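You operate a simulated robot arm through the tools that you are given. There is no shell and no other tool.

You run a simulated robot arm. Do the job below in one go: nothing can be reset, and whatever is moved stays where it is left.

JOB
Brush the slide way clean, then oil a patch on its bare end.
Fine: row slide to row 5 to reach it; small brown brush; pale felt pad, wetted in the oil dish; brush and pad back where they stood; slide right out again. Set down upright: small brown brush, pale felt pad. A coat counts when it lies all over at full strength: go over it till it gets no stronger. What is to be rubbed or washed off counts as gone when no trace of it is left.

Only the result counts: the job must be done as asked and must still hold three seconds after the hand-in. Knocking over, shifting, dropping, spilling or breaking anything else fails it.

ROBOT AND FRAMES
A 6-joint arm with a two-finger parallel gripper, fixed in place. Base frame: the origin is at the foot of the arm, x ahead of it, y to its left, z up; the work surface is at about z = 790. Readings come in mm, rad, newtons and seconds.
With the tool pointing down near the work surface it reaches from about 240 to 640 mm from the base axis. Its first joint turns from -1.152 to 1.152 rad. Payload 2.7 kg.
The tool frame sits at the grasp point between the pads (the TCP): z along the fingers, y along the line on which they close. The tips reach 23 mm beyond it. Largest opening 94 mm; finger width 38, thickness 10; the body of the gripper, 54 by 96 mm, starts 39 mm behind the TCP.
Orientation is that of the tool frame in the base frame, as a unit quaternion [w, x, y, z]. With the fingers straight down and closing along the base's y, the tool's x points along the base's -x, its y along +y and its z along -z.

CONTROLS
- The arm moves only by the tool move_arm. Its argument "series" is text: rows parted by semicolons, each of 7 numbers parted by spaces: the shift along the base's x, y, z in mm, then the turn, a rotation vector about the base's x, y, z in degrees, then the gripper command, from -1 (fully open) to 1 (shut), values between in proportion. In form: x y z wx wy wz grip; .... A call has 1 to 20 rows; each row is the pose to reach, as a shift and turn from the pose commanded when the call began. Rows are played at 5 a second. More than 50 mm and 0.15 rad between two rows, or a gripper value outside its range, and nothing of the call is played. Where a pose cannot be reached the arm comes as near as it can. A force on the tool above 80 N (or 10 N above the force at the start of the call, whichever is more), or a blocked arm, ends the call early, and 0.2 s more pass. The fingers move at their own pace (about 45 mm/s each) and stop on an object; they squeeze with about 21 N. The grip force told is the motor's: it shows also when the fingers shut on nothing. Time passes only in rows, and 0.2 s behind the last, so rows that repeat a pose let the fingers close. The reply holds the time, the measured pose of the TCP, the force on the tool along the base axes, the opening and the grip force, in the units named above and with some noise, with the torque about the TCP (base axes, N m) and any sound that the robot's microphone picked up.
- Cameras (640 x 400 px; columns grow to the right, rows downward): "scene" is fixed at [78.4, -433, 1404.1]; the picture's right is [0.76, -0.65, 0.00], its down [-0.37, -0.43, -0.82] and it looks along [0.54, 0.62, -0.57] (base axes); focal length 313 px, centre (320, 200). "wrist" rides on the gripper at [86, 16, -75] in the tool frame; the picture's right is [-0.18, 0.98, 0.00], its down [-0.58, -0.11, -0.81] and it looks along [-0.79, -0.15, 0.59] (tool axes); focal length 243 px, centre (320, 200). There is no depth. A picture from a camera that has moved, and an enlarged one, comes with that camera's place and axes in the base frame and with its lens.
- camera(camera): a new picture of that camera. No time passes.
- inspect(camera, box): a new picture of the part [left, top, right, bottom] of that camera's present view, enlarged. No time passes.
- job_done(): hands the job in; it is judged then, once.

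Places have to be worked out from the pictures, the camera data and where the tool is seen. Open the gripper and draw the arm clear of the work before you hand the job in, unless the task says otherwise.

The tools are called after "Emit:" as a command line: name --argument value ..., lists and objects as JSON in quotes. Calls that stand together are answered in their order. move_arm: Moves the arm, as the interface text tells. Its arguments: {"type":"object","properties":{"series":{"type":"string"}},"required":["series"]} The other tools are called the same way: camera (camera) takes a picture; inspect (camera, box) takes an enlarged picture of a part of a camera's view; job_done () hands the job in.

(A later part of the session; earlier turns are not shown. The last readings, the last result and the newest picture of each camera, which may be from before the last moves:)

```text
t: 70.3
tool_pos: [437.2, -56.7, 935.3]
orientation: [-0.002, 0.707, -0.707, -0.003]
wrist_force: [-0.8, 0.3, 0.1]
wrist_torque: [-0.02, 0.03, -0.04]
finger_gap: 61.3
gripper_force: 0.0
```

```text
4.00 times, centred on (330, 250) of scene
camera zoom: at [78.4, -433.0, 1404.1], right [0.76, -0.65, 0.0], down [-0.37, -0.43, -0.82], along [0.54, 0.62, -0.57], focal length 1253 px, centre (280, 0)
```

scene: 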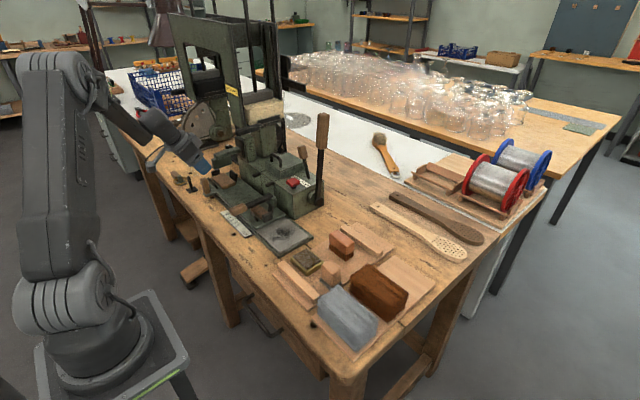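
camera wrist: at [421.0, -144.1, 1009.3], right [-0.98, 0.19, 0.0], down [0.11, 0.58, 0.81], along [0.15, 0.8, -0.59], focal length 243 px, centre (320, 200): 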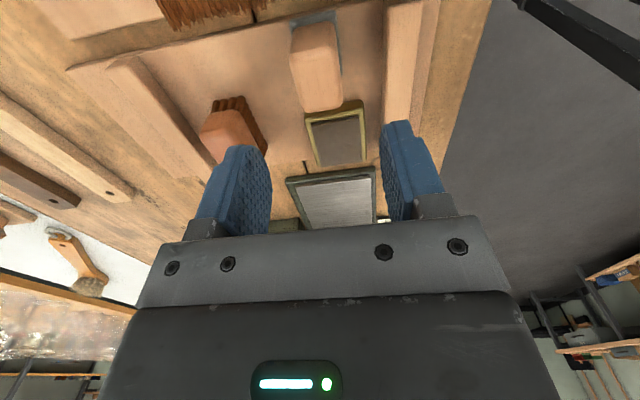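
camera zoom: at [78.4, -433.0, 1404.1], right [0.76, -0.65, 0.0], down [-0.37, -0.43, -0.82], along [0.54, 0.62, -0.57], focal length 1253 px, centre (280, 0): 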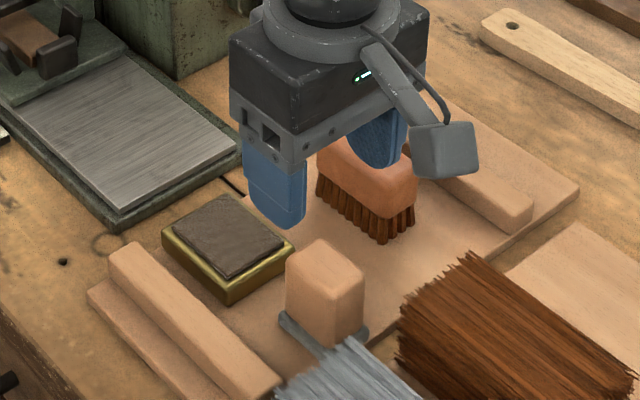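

Tool turned; pad block spans x 424–453 between the fingers. Descending to grip height.

Emit:
move_arm --series "1 -1 -30 0 0 0 -0.3; 1 -1 -60 0 0 0 -0.3; 1 -1 -80 0 0 0 -0.3; 1 -1 -92 0 0 0 -0.3; 1 -1 -99 0 0 0 -0.3; 1 -1 -99 0 0 0 -0.3"

Emit:
camera --camera "wrist"

Emit:
inspect --camera "scene" --box '[280, 200, 380, 300]'

```text
t: 71.7
tool_pos: [438.2, -58.9, 835.1]
orientation: [0.002, -0.706, 0.709, 0.002]
wrist_force: [-1.0, -0.2, -0.1]
wrist_torque: [-0.02, 0.02, 0.01]
finger_gap: 61.1
gripper_force: 0.0
```

```text
taken
camera wrist: at [421.3, -145.9, 909.4], right [-0.98, 0.19, 0.0], down [0.11, 0.58, 0.81], along [0.15, 0.8, -0.59], focal length 243 px, centre (320, 200)
```

wrist: 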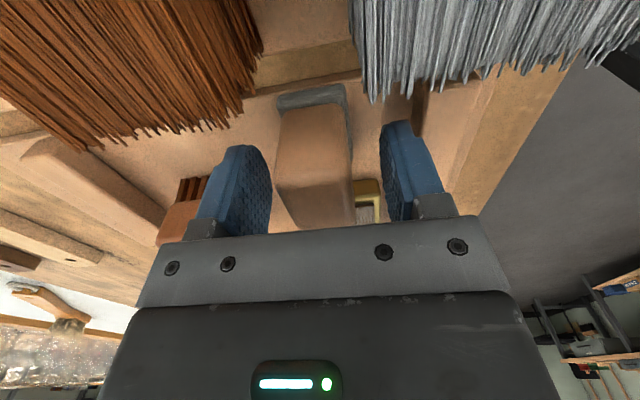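

```text
4.00 times, centred on (330, 250) of scene
camera zoom: at [78.4, -433.0, 1404.1], right [0.76, -0.65, 0.0], down [-0.37, -0.43, -0.82], along [0.54, 0.62, -0.57], focal length 1253 px, centre (280, 0)
```

zoom: 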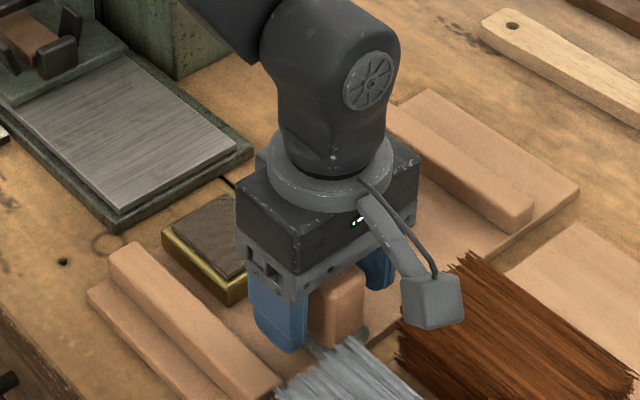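

The pad is centred between the fingers. Closing on it.

Emit:
move_arm --series "0.5 0.5 0 0 0 0 0; 0.5 0.5 0 0 0 0 0.5; 0.5 0.5 0 0 0 0 1; 0.5 0.5 0 0 0 0 1; 0.5 0.5 0 0 0 0 1"

Emit:
camera --camera "wrist"

```text
t: 72.9
tool_pos: [438.3, -58.3, 836.6]
orientation: [0.002, -0.706, 0.708, 0.002]
wrist_force: [-1.2, 0.9, -0.6]
wrist_torque: [0.02, -0.03, -0.01]
finger_gap: 31.8
gripper_force: 21.3
```

```text
taken
camera wrist: at [422.0, -145.4, 910.0], right [-0.98, 0.19, 0.0], down [0.11, 0.58, 0.81], along [0.15, 0.8, -0.59], focal length 243 px, centre (320, 200)
```

wrist: 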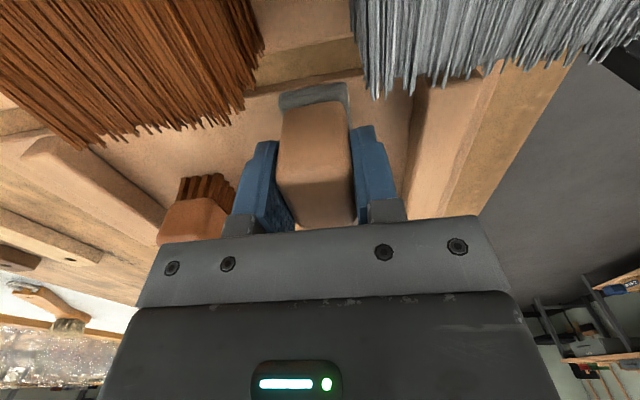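

Pad gripped (31.8 mm). Lifting straight up and moving over the oil dish.

Emit:
move_arm --series "0 0 15 0 0 0 1; 0 0 35 0 0 0 1; 0 0 50 0 0 0 1; -3 30 50 0 0 0 1; -6 60 50 0 0 0 1; -8 87 50 0 0 0 1; -8 87 35 0 0 0 1; -8 87 35 0 0 0 1"

Emit:
camera --camera "wrist"

Emit:
inspect --camera "scene" --box '[270, 200, 350, 280]'

```text
t: 74.7
tool_pos: [430.8, 29.8, 872.2]
orientation: [0.001, -0.706, 0.708, 0.003]
wrist_force: [0.1, 0.0, 0.4]
wrist_torque: [0.0, 0.01, 0.02]
finger_gap: 31.5
gripper_force: 20.5
```

```text
taken
camera wrist: at [414.5, -57.3, 946.2], right [-0.98, 0.19, 0.0], down [0.11, 0.58, 0.81], along [0.15, 0.8, -0.59], focal length 243 px, centre (320, 200)
```

wrist: 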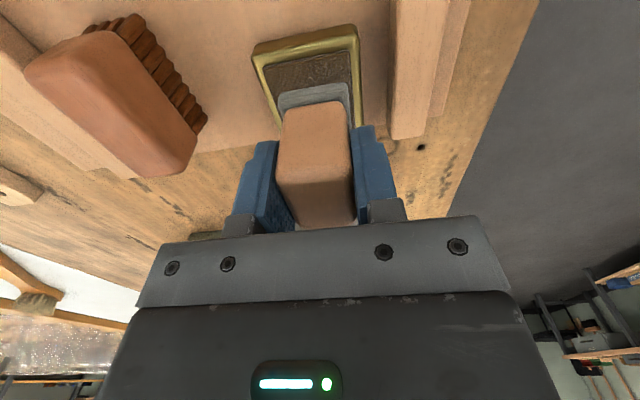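

```text
5.00 times, centred on (310, 240) of scene
camera zoom: at [78.4, -433.0, 1404.1], right [0.76, -0.65, 0.0], down [-0.37, -0.43, -0.82], along [0.54, 0.62, -0.57], focal length 1566 px, centre (370, 0)
```

zoom: 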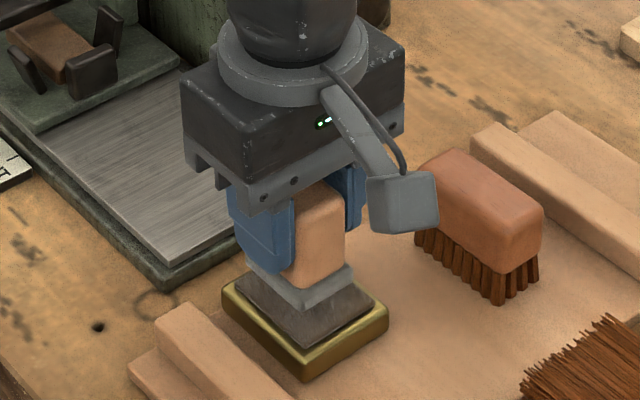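

The felt hangs centred over the dish (dish centre ≈ (431, 29)). Lowering gently until it touches the oil.

Emit:
move_arm --series "0 0 -8 0 0 0 1; 0 0 -14 0 0 0 1; 0 0 -17 0 0 0 1; 0 0 -19 0 0 0 1; 0 0 -19 0 0 0 1"

Emit:
inspect --camera "scene" --box '[280, 220, 340, 280]'

```text
t: 75.9
tool_pos: [431.5, 29.7, 852.5]
orientation: [0.003, -0.706, 0.708, 0.001]
wrist_force: [-2.1, 1.1, 17.4]
wrist_torque: [0.04, 0.05, 0.01]
finger_gap: 31.7
gripper_force: 20.7
```

```text
6.67 times, centred on (310, 250) of scene
camera zoom: at [78.1, -433.0, 1404.1], right [0.76, -0.65, 0.0], down [-0.37, -0.43, -0.82], along [0.54, 0.62, -0.57], focal length 2088 px, centre (387, -133)
```

zoom: 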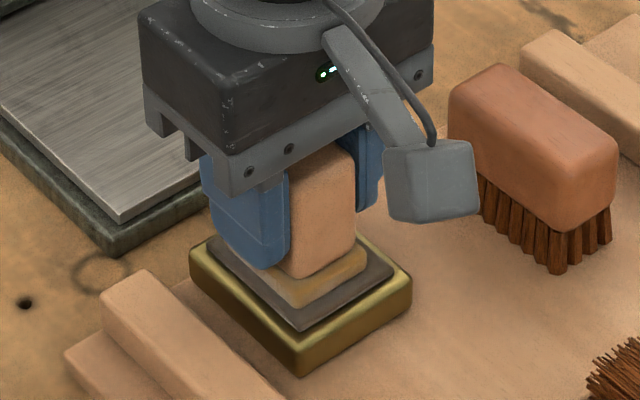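

The felt has taken on the amber oil colour. I'll hold it a moment with a light rub, then lift and carry it to the way.

Emit:
move_arm --series "0 0 0 0 0 0 1; 0 2 0 0 0 0 1; 0 -2 0 0 0 0 1; 0 0 0 0 0 0 1; 0 0 15 0 0 0 1; 0 0 32 0 0 0 1; 4 35 35 0 0 0 1; 8 70 35 0 0 0 1; 10 105 35 0 0 0 1; 12 130 35 0 0 0 1; 12 130 20 0 0 0 1; 12 130 8 0 0 0 1; 12 130 8 0 0 0 1"

Emit:
inspect --camera "scene" --box '[240, 190, 330, 270]'

Emit:
camera --camera "wrist"

```text
t: 78.7
tool_pos: [443.7, 158.7, 861.9]
orientation: [0.003, -0.706, 0.708, 0.001]
wrist_force: [0.8, 0.7, -0.7]
wrist_torque: [-0.01, 0.04, 0.0]
finger_gap: 31.5
gripper_force: 21.2
```

```text
5.00 times, centred on (285, 230) of scene
camera zoom: at [78.4, -433.0, 1404.1], right [0.76, -0.65, 0.0], down [-0.37, -0.43, -0.82], along [0.54, 0.62, -0.57], focal length 1566 px, centre (495, 50)
```

zoom: 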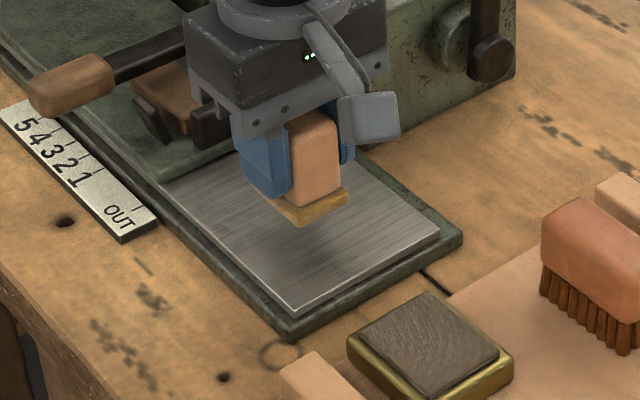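

```text
taken
camera wrist: at [427.8, 72.3, 936.0], right [-0.98, 0.19, 0.0], down [0.11, 0.58, 0.81], along [0.15, 0.8, -0.59], focal length 243 px, centre (320, 200)
```

wrist: 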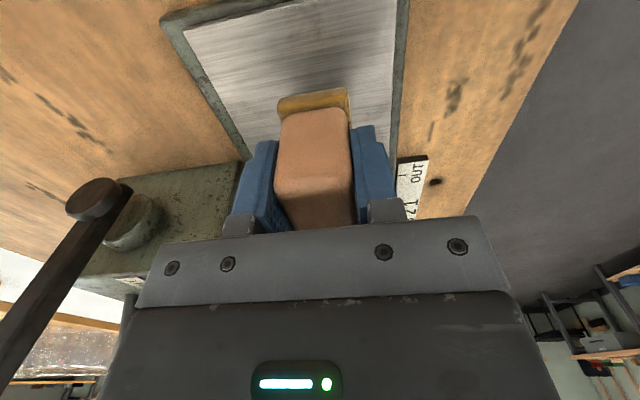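

Now lowering the oiled felt onto the steel.

Emit:
move_arm --series "0 0 -8 0 0 0 1; 0 0 -12 0 0 0 1; 0 0 -15 0 0 0 1; 0 0 -17 0 0 0 1; 0 0 -17 0 0 0 1"

```text
t: 79.9
tool_pos: [442.6, 158.2, 843.7]
orientation: [0.002, -0.706, 0.708, 0.002]
wrist_force: [-0.9, -0.7, -0.8]
wrist_torque: [-0.04, 0.01, -0.02]
finger_gap: 31.4
gripper_force: 21.1
```

Emit:
move_arm --series "0 0 -1 0 0 0 1; 0 0 -2 0 0 0 1; 0 0 -3 0 0 0 1; 0 0 -3 0 0 0 1"

Emit:
inspect --camera "scene" --box '[250, 200, 320, 260]'

```text
t: 80.9
tool_pos: [443.0, 160.0, 839.4]
orientation: [0.001, -0.706, 0.708, 0.002]
wrist_force: [0.4, 0.7, 0.9]
wrist_torque: [-0.01, -0.01, -0.02]
finger_gap: 31.7
gripper_force: 20.7
```

```text
6.67 times, centred on (285, 230) of scene
camera zoom: at [78.4, -433.0, 1404.1], right [0.76, -0.65, 0.0], down [-0.37, -0.43, -0.82], along [0.54, 0.62, -0.57], focal length 2088 px, centre (553, 0)
```

zoom: 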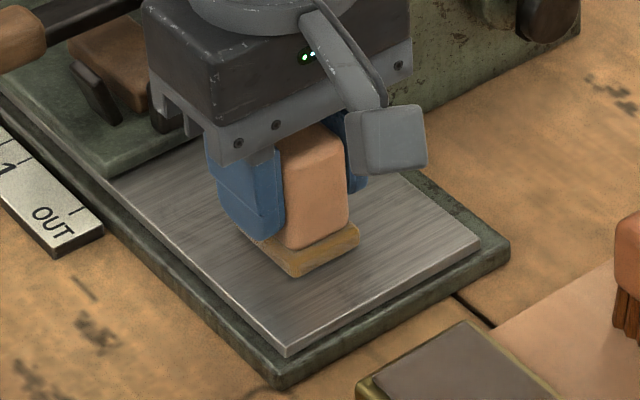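

Still free; lowering further in 1 mm steps.

Emit:
move_arm --series "0 0 -1 0 0 0 1; 0 0 -2 0 0 0 1; 0 0 -3 0 0 0 1; 0 0 -3 0 0 0 1"

```text
t: 81.9
tool_pos: [443.8, 159.5, 837.7]
orientation: [0.003, -0.705, 0.709, 0.002]
wrist_force: [-5.5, -0.8, 17.2]
wrist_torque: [0.05, 0.14, -0.02]
finger_gap: 31.8
gripper_force: 21.4
```

Contact at 17 N. A first back-and-forth stroke along x, then I'll look at the coat.

Emit:
move_arm --series "-12 0 0 0 0 0 1; -23 0 0 0 0 0 1; -12 0 0 0 0 0 1; 0 0 0 0 0 0 1; 12 0 0 0 0 0 1; 24 0 0 0 0 0 1; 32 0 0 0 0 0 1; 20 0 0 0 0 0 1; 8 0 0 0 0 0 1; 8 0 0 0 0 0 1"

Emit:
inspect --camera "scene" --box '[250, 200, 320, 260]'

Emit:
camera --camera "wrist"

```text
t: 84.1
tool_pos: [451.7, 158.9, 837.2]
orientation: [0.002, -0.706, 0.708, 0.002]
wrist_force: [-0.1, 0.0, -0.2]
wrist_torque: [0.0, -0.03, 0.01]
finger_gap: 31.4
gripper_force: 20.8
```

```text
6.67 times, centred on (285, 230) of scene
camera zoom: at [78.4, -433.0, 1404.1], right [0.76, -0.65, 0.0], down [-0.37, -0.43, -0.82], along [0.54, 0.62, -0.57], focal length 2088 px, centre (553, 0)
```

zoom: 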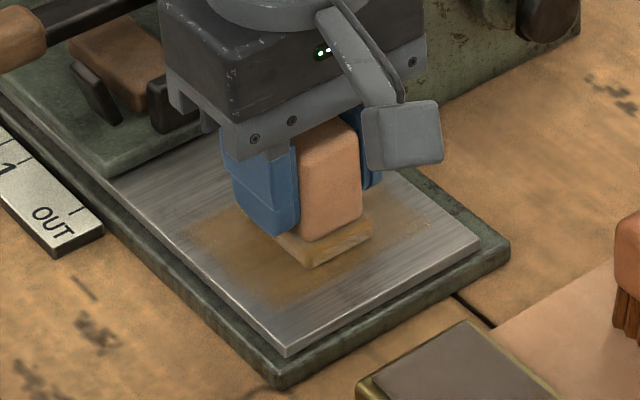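

```text
taken
camera wrist: at [434.5, 72.3, 911.9], right [-0.98, 0.19, 0.0], down [0.11, 0.58, 0.81], along [0.15, 0.8, -0.59], focal length 243 px, centre (320, 200)
```

wrist: 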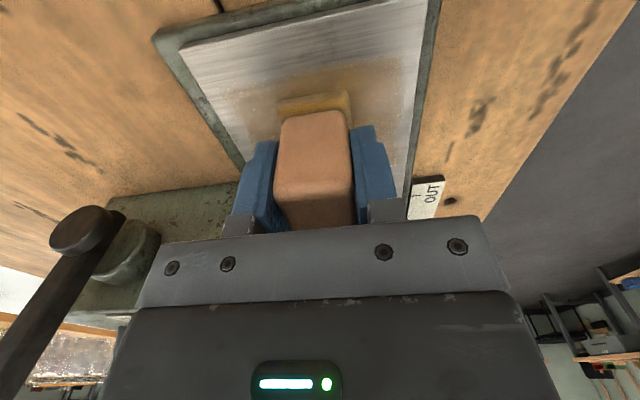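

Oil is going on as an amber film. The pad creeps up in the grip under pressure, so I'll use lighter contact and work in lanes, lowering slightly as I go.

Emit:
move_arm --series "-10 -10 -0.6 0 0 0 1; -22 -10 -0.6 0 0 0 1; -31 -10 -0.6 0 0 0 1; -20 -10 -0.7 0 0 0 1; -8 -10 -0.7 0 0 0 1; 4 -10 -0.7 0 0 0 1; 16 -10 -0.8 0 0 0 1; 24 -10 -0.8 0 0 0 1; 12 -10 -0.8 0 0 0 1; 0 -10 -0.9 0 0 0 1; -12 -10 -0.9 0 0 0 1; -24 -10 -0.9 0 0 0 1; -31 -10 -1 0 0 0 1; -31 5 -1 0 0 0 1; -31 20 -1 0 0 0 1; -20 20 -1.1 0 0 0 1; -8 20 -1.1 0 0 0 1; 4 20 -1.1 0 0 0 1; 16 20 -1.2 0 0 0 1; 24 20 -1.2 0 0 0 1"

Emit:
inspect --camera "scene" --box '[250, 200, 320, 260]'

```text
t: 88.3
tool_pos: [475.8, 179.4, 835.6]
orientation: [0.003, -0.706, 0.708, 0.001]
wrist_force: [-4.5, 0.7, 9.3]
wrist_torque: [-0.07, 0.1, -0.03]
finger_gap: 31.3
gripper_force: 21.3
```

```text
6.67 times, centred on (285, 230) of scene
camera zoom: at [78.1, -433.0, 1404.1], right [0.76, -0.65, 0.0], down [-0.37, -0.43, -0.82], along [0.54, 0.62, -0.57], focal length 2088 px, centre (553, 0)
```

zoom: 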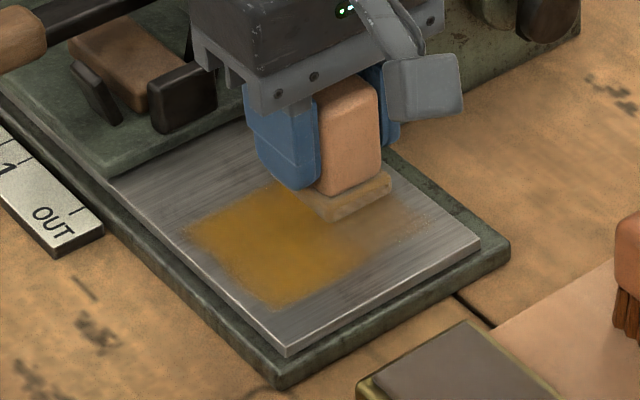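

The film is strong where covered but fading to the rear as the felt dries out. I'll go back to the dish to re-wet, and reset my grip height on the pad there since it has crept up ~9 mm.

Emit:
move_arm --series "0 0 15 0 0 0 1; -5 -5 40 0 0 0 1; -15 -45 45 0 0 0 1; -25 -85 45 0 0 0 1; -35 -120 45 0 0 0 1; -44 -150 45 0 0 0 1; -44 -150 30 0 0 0 1; -44 -150 20 0 0 0 1; -44 -150 16 0 0 0 1; -44 -150 16 0 0 0 1"

Emit:
inspect --camera "scene" --box '[250, 200, 350, 280]'

Emit:
camera --camera "wrist"

```text
t: 90.5
tool_pos: [432.2, 28.5, 852.8]
orientation: [0.002, -0.706, 0.708, 0.002]
wrist_force: [-0.7, 0.2, -0.4]
wrist_torque: [0.01, -0.01, 0.01]
finger_gap: 31.6
gripper_force: 21.2
```

```text
5.00 times, centred on (300, 240) of scene
camera zoom: at [78.4, -433.0, 1404.1], right [0.76, -0.65, 0.0], down [-0.37, -0.43, -0.82], along [0.54, 0.62, -0.57], focal length 1566 px, centre (420, 0)
```

zoom: 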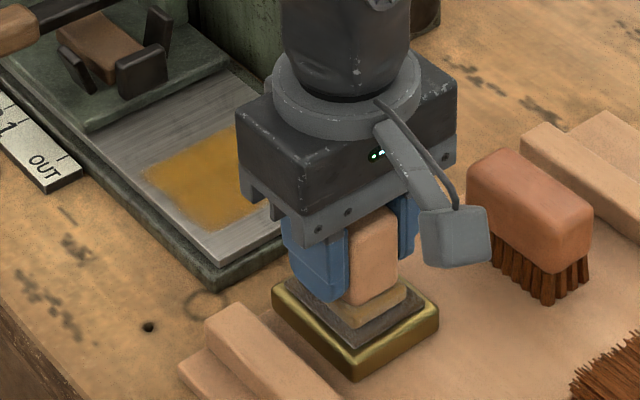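

```text
taken
camera wrist: at [415.2, -58.5, 926.9], right [-0.98, 0.19, 0.0], down [0.11, 0.58, 0.81], along [0.15, 0.8, -0.59], focal length 243 px, centre (320, 200)
```

wrist: 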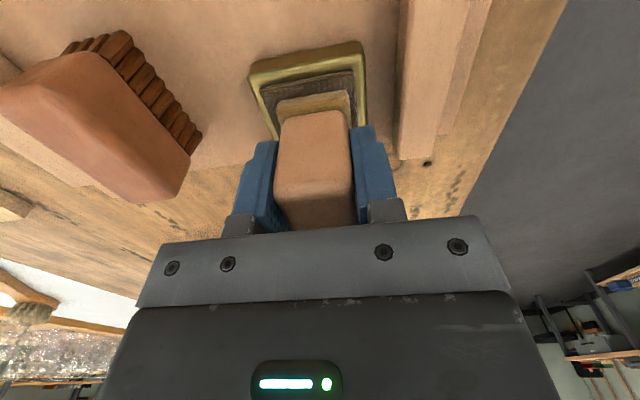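

Over the dish; lowering in 1 mm steps to contact.

Emit:
move_arm --series "0 0 -1 0 0 0 1; 0 0 -2 0 0 0 1; 0 0 -3 0 0 0 1; 0 0 -3.5 0 0 0 1; 0 0 -3.5 0 0 0 1"

```text
t: 91.7
tool_pos: [431.9, 30.0, 849.4]
orientation: [0.002, -0.706, 0.708, 0.002]
wrist_force: [-5.3, 2.2, 16.2]
wrist_torque: [0.04, 0.1, -0.03]
finger_gap: 32.0
gripper_force: 20.9
```

In contact (16 N), so the felt is soaking. I'll open slightly, rise 8 mm and re-grip the block to restore the proper height.

Emit:
move_arm --series "0 0 0.8 0 0 0 1; 0 0 0.8 0 0 0 0.3; 0 0 0.8 0 0 0 0.1; 0 0 0.8 0 0 0 0.1; 0 0 5 0 0 0 0.1; 0 0 8.5 0 0 0 0.1; 0 0 8.5 0 0 0 0.1; 0 0 8.5 0 0 0 0.5; 0 0 8.5 0 0 0 1; 0 0 8.5 0 0 0 1; 0 0 8.5 0 0 0 1"

Emit:
inspect --camera "scene" --box '[250, 200, 350, 280]'

Emit:
camera --camera "wrist"

```text
t: 94.1
tool_pos: [432.1, 29.7, 856.3]
orientation: [0.001, -0.705, 0.709, 0.002]
wrist_force: [0.0, 0.3, -0.4]
wrist_torque: [-0.03, 0.03, 0.0]
finger_gap: 31.8
gripper_force: 20.9
```

```text
5.00 times, centred on (300, 240) of scene
camera zoom: at [78.4, -433.0, 1404.1], right [0.76, -0.65, 0.0], down [-0.37, -0.43, -0.82], along [0.54, 0.62, -0.57], focal length 1566 px, centre (420, 0)
```

zoom: 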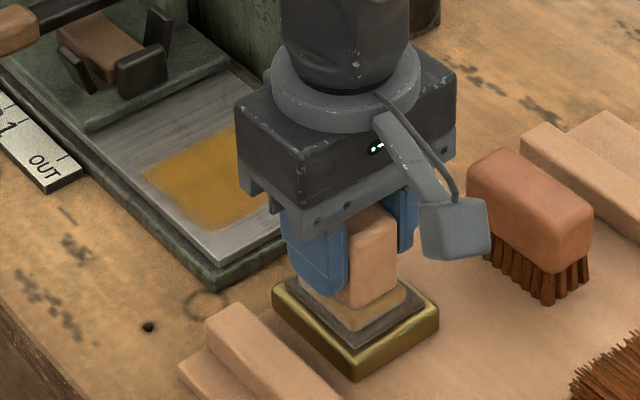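

```text
taken
camera wrist: at [415.1, -58.1, 931.1], right [-0.98, 0.19, 0.0], down [0.11, 0.58, 0.81], along [0.15, 0.8, -0.59], focal length 243 px, centre (320, 200)
```

wrist: 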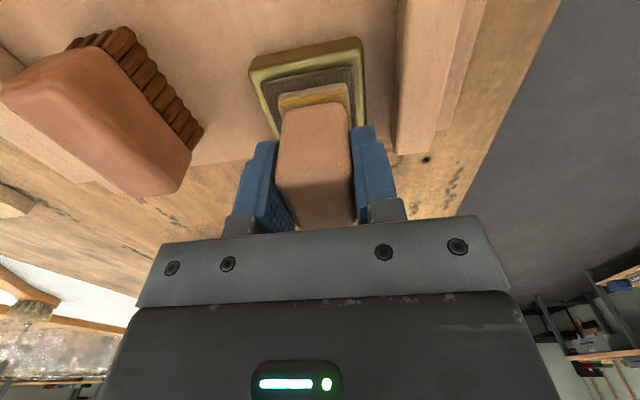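

Re-gripped. Back to the way, lowering to light contact at (446, 165).

Emit:
move_arm --series "0 0 12 0 0 0 1; 0 0 26 0 0 0 1; 4 35 28 0 0 0 1; 8 70 28 0 0 0 1; 11 105 28 0 0 0 1; 14 136 28 0 0 0 1; 14 136 10 0 0 0 1; 14 136 -4 0 0 0 1; 14 136 -9 0 0 0 1; 14 136 -11 0 0 0 1; 14 136 -12 0 0 0 1; 14 136 -12 0 0 0 1"

```text
t: 96.7
tool_pos: [444.4, 165.8, 845.2]
orientation: [0.001, -0.706, 0.709, 0.002]
wrist_force: [0.5, -0.1, -0.4]
wrist_torque: [-0.02, 0.02, 0.02]
finger_gap: 31.6
gripper_force: 21.5
```

Emit:
move_arm --series "0 0 -1 0 0 0 1; 0 0 -2 0 0 0 1; 0 0 -2 0 0 0 1"

```text
t: 97.5
tool_pos: [445.7, 165.1, 842.8]
orientation: [0.001, -0.706, 0.708, 0.001]
wrist_force: [-0.3, -1.1, 3.2]
wrist_torque: [-0.04, -0.03, -0.01]
finger_gap: 31.4
gripper_force: 20.7
```

Light contact. Now going over the patch in three overlapping lanes with the freshly wetted felt.

Emit:
move_arm --series "0 14 -0.5 0 0 0 1; 12 14 -0.5 0 0 0 1; 24 14 -0.5 0 0 0 1; 33 14 -0.5 0 0 0 1; 22 14 -0.6 0 0 0 1; 10 14 -0.6 0 0 0 1; -2 14 -0.6 0 0 0 1; -14 14 -0.6 0 0 0 1; -26 14 -0.7 0 0 0 1; -26 0 -0.7 0 0 0 1; -14 0 -0.7 0 0 0 1; -2 0 -0.7 0 0 0 1; 10 0 -0.8 0 0 0 1; 22 0 -0.8 0 0 0 1; 33 0 -0.8 0 0 0 1; 33 -15 -0.8 0 0 0 1; 22 -15 -0.9 0 0 0 1; 10 -15 -0.9 0 0 0 1; -2 -15 -0.9 0 0 0 1; -14 -15 -0.9 0 0 0 1"

Emit:
inspect --camera "scene" --box '[250, 200, 320, 260]'

```text
t: 101.7
tool_pos: [432.2, 150.2, 843.4]
orientation: [0.003, -0.706, 0.709, 0.002]
wrist_force: [6.4, 0.0, 13.8]
wrist_torque: [-0.04, -0.14, 0.0]
finger_gap: 31.8
gripper_force: 21.1
```

```text
6.67 times, centred on (285, 230) of scene
camera zoom: at [78.3, -433.0, 1404.0], right [0.76, -0.65, 0.0], down [-0.37, -0.43, -0.82], along [0.54, 0.62, -0.57], focal length 2088 px, centre (553, 0)
```

zoom: 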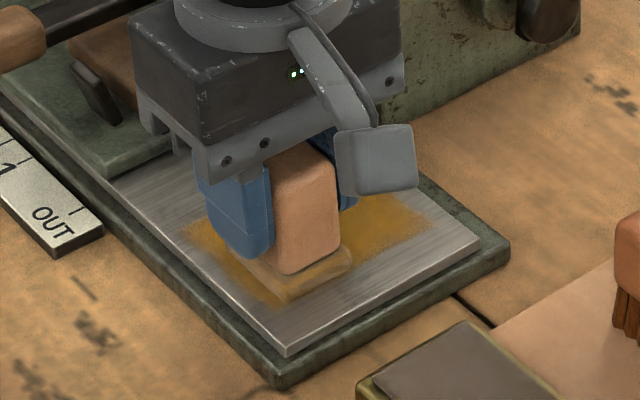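

Good steady contact. I'll go over all three lanes once more, then lift for a look.

Emit:
move_arm --series "-12 0 0 0 0 0 1; 0 0 0 0 0 0 1; 12 0 0 0 0 0 1; 24 0 0 0 0 0 1; 36 0 0 0 0 0 1; 47 0 0 0 0 0 1; 47 14 0 0 0 0 1; 35 14 0 0 0 0 1; 23 14 0 0 0 0 1; 11 14 0 0 0 0 1; -1 14 0 0 0 0 1; -12 14 0 0 0 0 1; -12 29 0 0 0 0 1; 0 29 0 0 0 0 1; 12 29 0 0 0 0 1; 24 29 0 0 0 0 1; 36 29 0 0 0 0 1; 47 29 0 0 0 0 1; 35 29 0 0 0 0 1; 23 29 0 0 0 0 1"

Emit:
move_arm --series "0 0 12 0 0 0 1; 0 -10 30 0 0 0 1; -5 -50 35 0 0 0 1; -10 -90 35 0 0 0 1; -10 -90 35 0 0 0 1"

Emit:
inspect --camera "scene" --box '[250, 200, 320, 260]'

Emit:
camera --camera "wrist"

```text
t: 105.9
tool_pos: [453.5, 178.8, 842.6]
orientation: [0.002, -0.706, 0.708, 0.002]
wrist_force: [0.4, 0.1, -0.2]
wrist_torque: [0.0, 0.0, -0.02]
finger_gap: 31.7
gripper_force: 21.0
```

```text
t: 107.1
tool_pos: [443.7, 89.1, 877.3]
orientation: [0.002, -0.706, 0.709, 0.002]
wrist_force: [0.1, -0.7, -0.1]
wrist_torque: [-0.03, -0.02, 0.02]
finger_gap: 31.3
gripper_force: 21.2
```

```text
6.67 times, centred on (285, 230) of scene
camera zoom: at [78.4, -433.0, 1404.1], right [0.76, -0.65, 0.0], down [-0.37, -0.43, -0.82], along [0.54, 0.62, -0.57], focal length 2088 px, centre (553, 0)
```

zoom: 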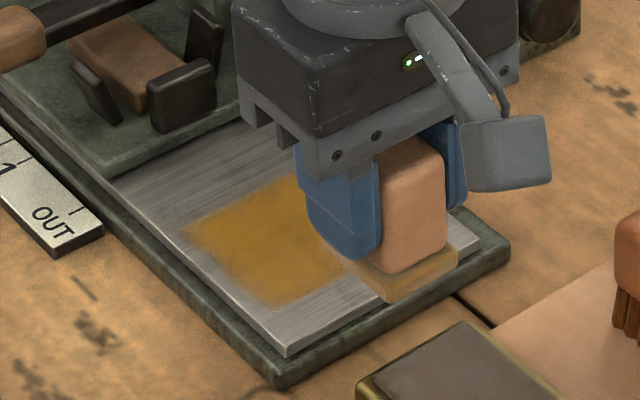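

```text
taken
camera wrist: at [426.4, 1.9, 950.8], right [-0.98, 0.19, 0.0], down [0.11, 0.58, 0.81], along [0.15, 0.8, -0.59], focal length 243 px, centre (320, 200)
```

wrist: 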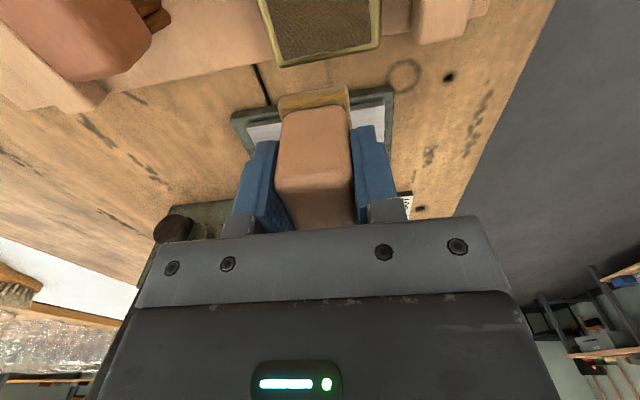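

The film appears to be confined to a patch of roughly x 408–490, y 124–189. I move clear over the dish so the scene camera can see the whole patch.

Emit:
move_arm --series "-4 -30 0 0 0 0 1; -12 -60 0 0 0 0 1; -12 -60 0 0 0 0 1"

Emit:
inspect --camera "scene" --box '[255, 205, 315, 250]'

```text
t: 107.9
tool_pos: [430.2, 28.7, 876.2]
orientation: [0.002, -0.706, 0.708, 0.002]
wrist_force: [0.1, 0.1, -0.1]
wrist_torque: [0.01, 0.02, 0.02]
finger_gap: 31.7
gripper_force: 20.7
```

```text
8.89 times, centred on (285, 228) of scene
camera zoom: at [78.4, -433.0, 1404.1], right [0.76, -0.65, 0.0], down [-0.37, -0.43, -0.82], along [0.54, 0.62, -0.57], focal length 2784 px, centre (631, -44)
```

zoom: 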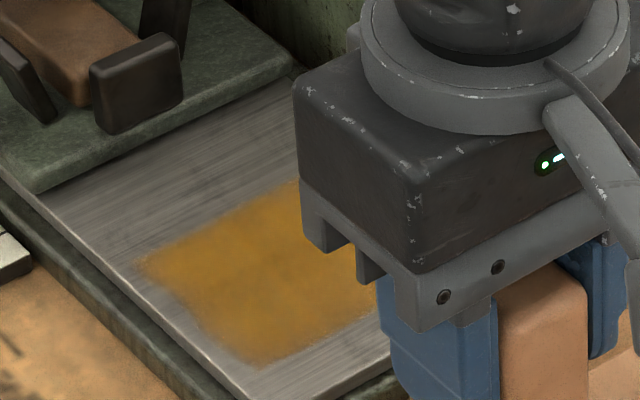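

The gripper still hides the rear part; moving it toward the robot for a clear view.

Emit:
move_arm --series "-35 0 15 0 0 0 1; -70 0 25 0 0 0 1; -100 0 25 0 0 0 1; -100 0 25 0 0 0 1"

Emit:
inspect --camera "scene" --box '[255, 205, 315, 250]'

Emit:
camera --camera "wrist"

```text
t: 108.9
tool_pos: [331.3, 30.2, 901.5]
orientation: [0.002, -0.706, 0.708, 0.002]
wrist_force: [-0.2, 0.5, -0.9]
wrist_torque: [0.02, 0.02, 0.01]
finger_gap: 31.8
gripper_force: 21.6
```

```text
8.89 times, centred on (285, 228) of scene
camera zoom: at [78.4, -433.0, 1404.1], right [0.76, -0.65, 0.0], down [-0.37, -0.43, -0.82], along [0.54, 0.62, -0.57], focal length 2784 px, centre (631, -44)
```

zoom: 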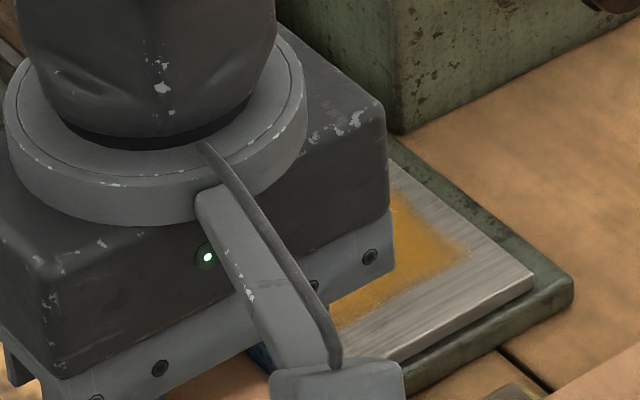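

```text
taken
camera wrist: at [314.2, -57.4, 975.7], right [-0.98, 0.19, 0.0], down [0.11, 0.58, 0.81], along [0.15, 0.8, -0.59], focal length 243 px, centre (320, 200)
```

wrist: 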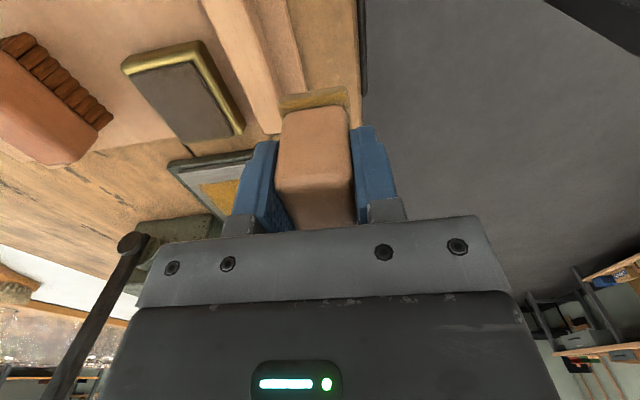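

Mostly strong, but the rear end near x≈490 looks thinner. I'll re-wet the felt and go over the patch again, reaching further to the rear and the −y side.

Emit:
move_arm --series "35 0 0 0 0 0 1; 70 0 -5 0 0 0 1; 99 0 -20 0 0 0 1; 99 0 -36 0 0 0 1; 99 0 -42 0 0 0 1; 99 0 -44 0 0 0 1; 99 0 -45.5 0 0 0 1; 99 0 -45.5 0 0 0 1"

```text
t: 110.7
tool_pos: [430.9, 28.5, 856.5]
orientation: [0.002, -0.706, 0.708, 0.002]
wrist_force: [0.1, -0.9, -0.8]
wrist_torque: [0.03, 0.0, 0.01]
finger_gap: 31.7
gripper_force: 21.3
```

Emit:
move_arm --series "0 0 -1 0 0 0 1; 0 0 -2 0 0 0 1; 0 0 -2.5 0 0 0 1; 0 0 -2.5 0 0 0 1; 0 1.5 -2.5 0 0 0 1; 0 -1.5 -2.5 0 0 0 1; 0 0 -2.5 0 0 0 1"

Emit:
inspect --camera "scene" --box '[270, 220, 340, 280]'

```text
t: 112.3
tool_pos: [430.3, 30.2, 854.2]
orientation: [0.002, -0.705, 0.709, 0.002]
wrist_force: [0.7, -1.8, 4.2]
wrist_torque: [-0.15, -0.05, 0.01]
finger_gap: 31.7
gripper_force: 21.0
```

```text
6.67 times, centred on (305, 250) of scene
camera zoom: at [78.3, -433.0, 1404.0], right [0.76, -0.65, 0.0], down [-0.37, -0.43, -0.82], along [0.54, 0.62, -0.57], focal length 2088 px, centre (420, -133)
```

zoom: 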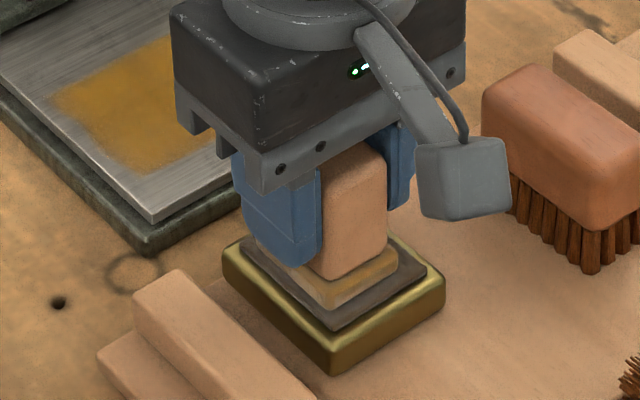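

Felt is amber again. Lifting, moving to the front −y corner of the patch and lowering to contact.

Emit:
move_arm --series "0 0 12 0 0 0 1; 0 0 26 0 0 0 1; -4 35 28 0 0 0 1; -8 75 28 0 0 0 1; -12 111 28 0 0 0 1; -12 111 10 0 0 0 1; -12 111 -3 0 0 0 1; -12 111 -9 0 0 0 1; -12 111 -11 0 0 0 1; -12 111 -12 0 0 0 1; -12 111 -12 0 0 0 1"

```text
t: 114.7
tool_pos: [419.4, 139.8, 840.6]
orientation: [0.001, -0.706, 0.708, 0.002]
wrist_force: [-0.6, -0.6, -0.5]
wrist_torque: [0.05, 0.0, 0.01]
finger_gap: 31.6
gripper_force: 20.9
```

Emit:
move_arm --series "0 0 -0.7 0 0 0 1; 0 0 -1.4 0 0 0 1; 0 0 -1.4 0 0 0 1"

```text
t: 115.5
tool_pos: [418.5, 140.8, 841.3]
orientation: [0.001, -0.706, 0.709, 0.002]
wrist_force: [-4.2, 0.2, 11.6]
wrist_torque: [-0.15, 0.1, -0.04]
finger_gap: 31.6
gripper_force: 20.8
```

Contact at 11 N. Running full lanes over the patch at y 140, 153, 166 and 179, out to x 486.

Emit:
move_arm --series "14 0 0 0 0 0 1; 28 0 0 0 0 0 1; 42 0 0 0 0 0 1; 56 0 -0.1 0 0 0 1; 67 0 -0.1 0 0 0 1; 67 13 -0.1 0 0 0 1; 53 13 -0.2 0 0 0 1; 39 13 -0.2 0 0 0 1; 25 13 -0.2 0 0 0 1; 11 13 -0.3 0 0 0 1; -4 13 -0.3 0 0 0 1; -4 26 -0.3 0 0 0 1; 11 26 -0.4 0 0 0 1; 25 26 -0.4 0 0 0 1; 39 26 -0.4 0 0 0 1; 53 26 -0.5 0 0 0 1; 67 26 -0.5 0 0 0 1; 67 39 -0.5 0 0 0 1; 53 39 -0.6 0 0 0 1; 39 39 -0.6 0 0 0 1"

Emit:
move_arm --series "-14 0 -0.2 0 0 0 1; -28 0 -0.2 0 0 0 1; -43 0 -0.3 0 0 0 1; -43 -13 -0.3 0 0 0 1; -28 -13 -0.4 0 0 0 1; -14 -13 -0.4 0 0 0 1; 0 -13 -0.5 0 0 0 1; 14 -13 -0.5 0 0 0 1; 28 -13 -0.6 0 0 0 1; 28 -26 -0.6 0 0 0 1; 14 -26 -0.7 0 0 0 1; 0 -26 -0.7 0 0 0 1; -14 -26 -0.8 0 0 0 1; -28 -26 -0.8 0 0 0 1; -43 -26 -0.9 0 0 0 1; -43 -39 -0.9 0 0 0 1; -28 -39 -1 0 0 0 1; -14 -39 -1 0 0 0 1; 0 -39 -1.1 0 0 0 1; 14 -39 -1.1 0 0 0 1"

Emit:
inspect --camera "scene" --box '[250, 200, 320, 260]'

```text
t: 119.7
tool_pos: [458.3, 178.6, 841.1]
orientation: [0.004, -0.706, 0.708, 0.002]
wrist_force: [3.7, -1.1, 9.5]
wrist_torque: [-0.13, -0.1, 0.04]
finger_gap: 31.7
gripper_force: 20.3
```

```text
t: 123.9
tool_pos: [472.2, 140.0, 838.3]
orientation: [0.001, -0.706, 0.708, 0.002]
wrist_force: [0.1, -0.9, 0.0]
wrist_torque: [-0.01, 0.01, 0.01]
finger_gap: 31.6
gripper_force: 21.6
```

```text
6.67 times, centred on (285, 230) of scene
camera zoom: at [78.4, -433.0, 1404.1], right [0.76, -0.65, 0.0], down [-0.37, -0.43, -0.82], along [0.54, 0.62, -0.57], focal length 2088 px, centre (553, 0)
```

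zoom: 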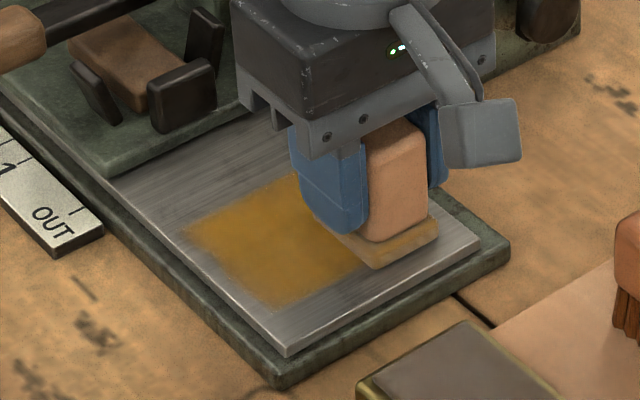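

The film stays inside the same outline, so the patch has a fixed extent. Lifting up to look down on the whole of it with the wrist camera.

Emit:
move_arm --series "0 0 20 0 0 0 1; -5 2 60 0 0 0 1; -8 3 100 0 0 0 1; -12 4 125 0 0 0 1; -12 4 125 0 0 0 1"

Emit:
camera --camera "wrist"

Emit:
inspect --camera "wrist" --box '[220, 0, 420, 100]'

Emit:
inspect --camera "scene" --box '[255, 205, 315, 250]'

```text
t: 125.1
tool_pos: [460.9, 144.1, 965.2]
orientation: [0.001, -0.706, 0.708, 0.003]
wrist_force: [0.7, 0.1, -0.5]
wrist_torque: [-0.02, 0.0, -0.04]
finger_gap: 31.5
gripper_force: 20.6
```

```text
taken
camera wrist: at [444.8, 56.3, 1039.6], right [-0.98, 0.19, 0.0], down [0.11, 0.58, 0.81], along [0.15, 0.79, -0.59], focal length 243 px, centre (320, 200)
```

wrist: 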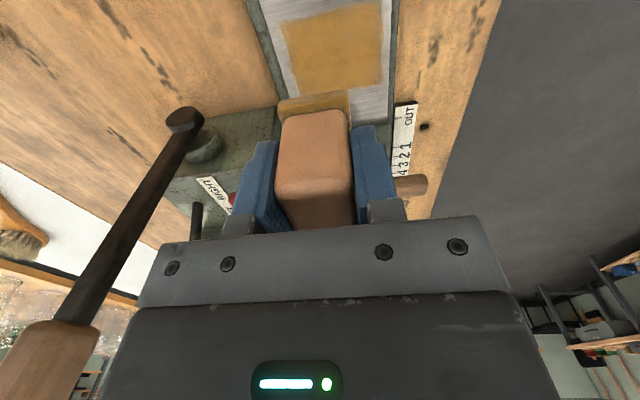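

```text
3.20 times, centred on (320, 50) of wrist
camera zoom: at [444.8, 56.3, 1039.6], right [-0.98, 0.19, 0.0], down [0.11, 0.58, 0.81], along [0.15, 0.79, -0.59], focal length 776 px, centre (320, 680)
```

zoom: 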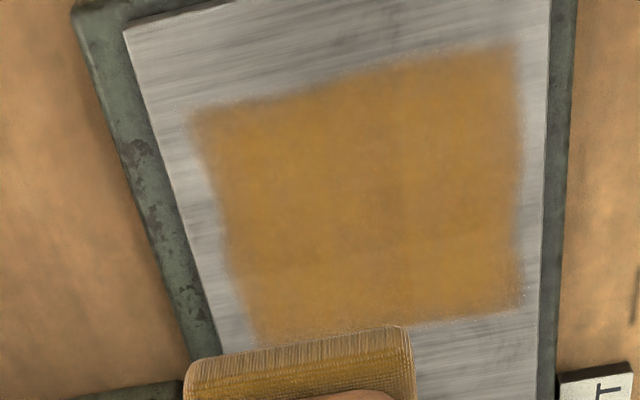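

```text
8.89 times, centred on (285, 228) of scene
camera zoom: at [78.4, -433.0, 1404.1], right [0.76, -0.65, 0.0], down [-0.37, -0.43, -0.82], along [0.54, 0.62, -0.57], focal length 2784 px, centre (631, -44)
```

zoom: 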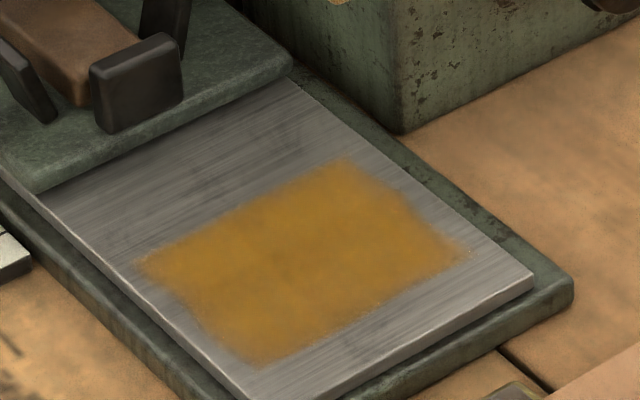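

The patch is now a nearly uniform amber rectangle. To be sure it's at full strength everywhere I'll wet once more and repeat the passes, then compare.

Emit:
move_arm --series "-8 -30 -30 0 0 0 1; -16 -60 -60 0 0 0 1; -24 -90 -80 0 0 0 1; -29 -115 -85 0 0 0 1; -29 -115 -98 0 0 0 1; -29 -115 -106 0 0 0 1; -29 -115 -109 0 0 0 1; -29 -115 -111 0 0 0 1; -29 -115 -111 0 0 0 1"

```text
t: 127.1
tool_pos: [432.5, 27.9, 852.1]
orientation: [0.002, -0.706, 0.709, 0.002]
wrist_force: [-0.1, 0.0, -0.7]
wrist_torque: [-0.03, -0.01, 0.03]
finger_gap: 31.5
gripper_force: 21.4
```

Emit:
move_arm --series "0 1 -1 0 0 0 1; 0 1 -2 0 0 0 1; 0 1 -2.6 0 0 0 1; 0 1 -2.6 0 0 0 1"

```text
t: 128.1
tool_pos: [431.2, 30.2, 852.4]
orientation: [0.003, -0.706, 0.708, 0.001]
wrist_force: [-2.7, 0.7, 17.0]
wrist_torque: [-0.07, 0.07, -0.01]
finger_gap: 31.5
gripper_force: 20.7
```

In the oil at 17 N. Re-gripping a little higher again.

Emit:
move_arm --series "0 0 1 0 0 0 1; 0 0 1 0 0 0 0.3; 0 0 1 0 0 0 0.1; 0 0 1 0 0 0 0.1; 0 0 4 0 0 0 0.1; 0 0 7 0 0 0 0.1; 0 0 7 0 0 0 0.1; 0 0 7 0 0 0 0.5; 0 0 7 0 0 0 1; 0 0 7 0 0 0 1; 0 0 7 0 0 0 1"

Emit:
move_arm --series "0 0 12 0 0 0 1; 0 0 26 0 0 0 1; -4 35 28 0 0 0 1; -8 70 28 0 0 0 1; -14 103 28 0 0 0 1; -14 103 10 0 0 0 1; -14 103 -4 0 0 0 1; -14 103 -9 0 0 0 1; -14 103 -11 0 0 0 1; -14 103 -12 0 0 0 1; -14 103 -12 0 0 0 1"

Emit:
camera --camera "wrist"

```text
t: 130.5
tool_pos: [431.6, 31.1, 857.5]
orientation: [0.001, -0.706, 0.708, 0.003]
wrist_force: [0.1, -0.6, -0.1]
wrist_torque: [-0.02, -0.02, -0.02]
finger_gap: 31.4
gripper_force: 21.1
```

```text
t: 132.9
tool_pos: [417.2, 132.7, 846.8]
orientation: [0.002, -0.706, 0.709, 0.002]
wrist_force: [0.6, 0.1, -0.5]
wrist_torque: [0.02, 0.0, -0.03]
finger_gap: 31.6
gripper_force: 20.5
```

```text
taken
camera wrist: at [400.7, 45.5, 920.1], right [-0.98, 0.19, 0.0], down [0.11, 0.58, 0.81], along [0.15, 0.8, -0.59], focal length 243 px, centre (320, 200)
```

wrist: 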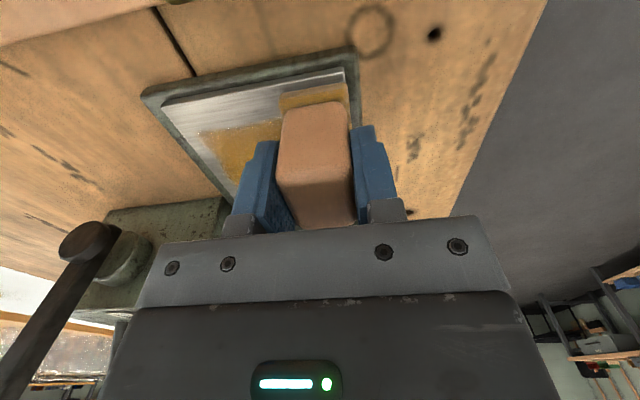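

Emit:
move_arm --series "0 0 -1 0 0 0 1; 0 0 -2 0 0 0 1; 0 0 -2.6 0 0 0 1; 0 0 -2.6 0 0 0 1"

```text
t: 133.9
tool_pos: [416.6, 133.1, 843.4]
orientation: [0.003, -0.706, 0.708, 0.002]
wrist_force: [-3.2, -0.8, 16.7]
wrist_torque: [0.02, 0.06, 0.0]
finger_gap: 31.7
gripper_force: 20.9
```

Contact. Running the lanes again from y 133 to 183.

Emit:
move_arm --series "14 0 0.4 0 0 0 1; 28 0 0.4 0 0 0 1; 42 0 0.4 0 0 0 1; 56 0 0.3 0 0 0 1; 70 0 0.3 0 0 0 1; 70 14 0.3 0 0 0 1; 56 14 0.2 0 0 0 1; 42 14 0.2 0 0 0 1; 28 14 0.2 0 0 0 1; 14 14 0.1 0 0 0 1; 0 14 0.1 0 0 0 1; 0 28 0.1 0 0 0 1; 14 28 0 0 0 0 1; 28 28 0 0 0 0 1; 42 28 0 0 0 0 1; 56 28 -0.1 0 0 0 1; 70 28 -0.1 0 0 0 1; 70 42 -0.1 0 0 0 1; 56 42 -0.2 0 0 0 1; 42 42 -0.2 0 0 0 1"

Emit:
move_arm --series "-14 0 -0.2 0 0 0 1; -28 0 -0.2 0 0 0 1; -42 0 -0.3 0 0 0 1; -42 9 -0.3 0 0 0 1; -28 9 -0.4 0 0 0 1; -14 9 -0.4 0 0 0 1; 0 9 -0.4 0 0 0 1; 14 9 -0.5 0 0 0 1; 28 9 -0.5 0 0 0 1; 28 -5 -0.6 0 0 0 1; 28 -19 -0.6 0 0 0 1; 28 -33 -0.7 0 0 0 1; 28 -42 -0.7 0 0 0 1; 14 -42 -0.8 0 0 0 1; 0 -42 -0.8 0 0 0 1; -14 -42 -0.9 0 0 0 1; -28 -42 -0.9 0 0 0 1; -42 -42 -1 0 0 0 1; -42 -28 -1 0 0 0 1; -42 -14 -1 0 0 0 1"

```text
t: 138.1
tool_pos: [459.4, 176.0, 842.9]
orientation: [0.001, -0.706, 0.708, 0.001]
wrist_force: [0.5, 0.3, 3.3]
wrist_torque: [-0.01, -0.05, 0.01]
finger_gap: 31.7
gripper_force: 20.6
```

```text
t: 142.3
tool_pos: [416.3, 160.9, 840.0]
orientation: [0.001, -0.706, 0.709, 0.003]
wrist_force: [0.2, -4.3, 11.4]
wrist_torque: [-0.01, -0.01, -0.02]
finger_gap: 31.6
gripper_force: 21.3
```

Still in contact. A few more lanes through the middle, then lifting to the same viewpoint as before for comparison.

Emit:
move_arm --series "14 0 0 0 0 0 1; 28 0 0 0 0 0 1; 42 0 -0.1 0 0 0 1; 56 0 -0.1 0 0 0 1; 70 0 -0.1 0 0 0 1; 70 -12 -0.1 0 0 0 1; 56 -12 -0.2 0 0 0 1; 42 -12 -0.2 0 0 0 1; 28 -12 -0.2 0 0 0 1; 14 -12 -0.3 0 0 0 1; 0 -12 -0.3 0 0 0 1; 0 12 -0.3 0 0 0 1; 14 12 -0.4 0 0 0 1; 28 12 -0.4 0 0 0 1; 42 12 -0.4 0 0 0 1; 44 0 20 0 0 0 1; 44 -10 60 0 0 0 1; 44 -16 100 0 0 0 1; 44 -17 125 0 0 0 1; 44 -17 125 0 0 0 1"

Emit:
inspect --camera "wrist" --box '[220, 0, 420, 100]'

Emit:
inspect --camera "scene" --box '[255, 205, 315, 250]'

```text
t: 146.5
tool_pos: [460.4, 145.5, 966.5]
orientation: [0.001, -0.706, 0.708, 0.002]
wrist_force: [0.8, -0.6, -1.2]
wrist_torque: [-0.02, 0.02, -0.02]
finger_gap: 31.6
gripper_force: 21.4
```

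```text
3.20 times, centred on (320, 50) of wrist
camera zoom: at [443.8, 58.4, 1040.7], right [-0.98, 0.19, 0.0], down [0.11, 0.58, 0.81], along [0.15, 0.79, -0.59], focal length 776 px, centre (320, 680)
```

zoom: 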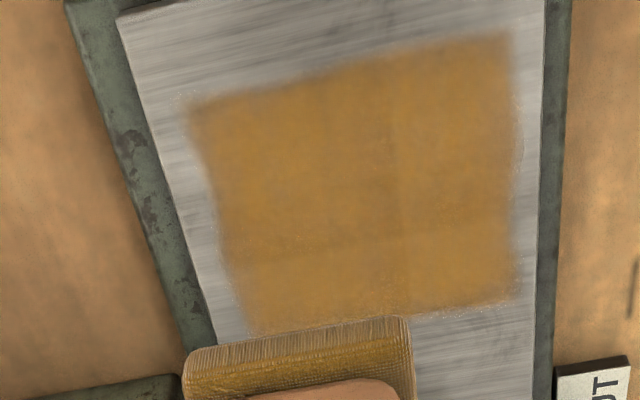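

```text
8.89 times, centred on (285, 228) of scene
camera zoom: at [78.4, -433.0, 1404.1], right [0.76, -0.65, 0.0], down [-0.37, -0.43, -0.82], along [0.54, 0.62, -0.57], focal length 2784 px, centre (631, -44)
```

zoom: 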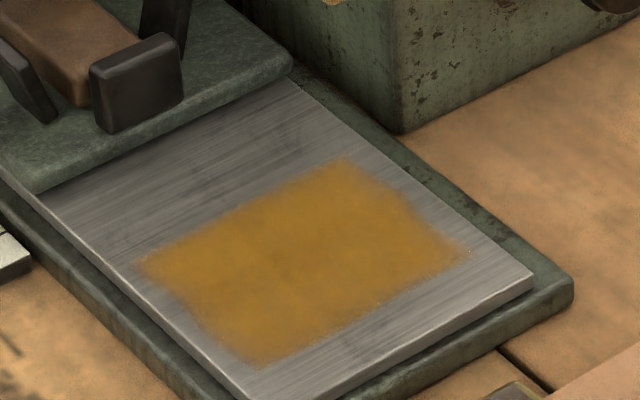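

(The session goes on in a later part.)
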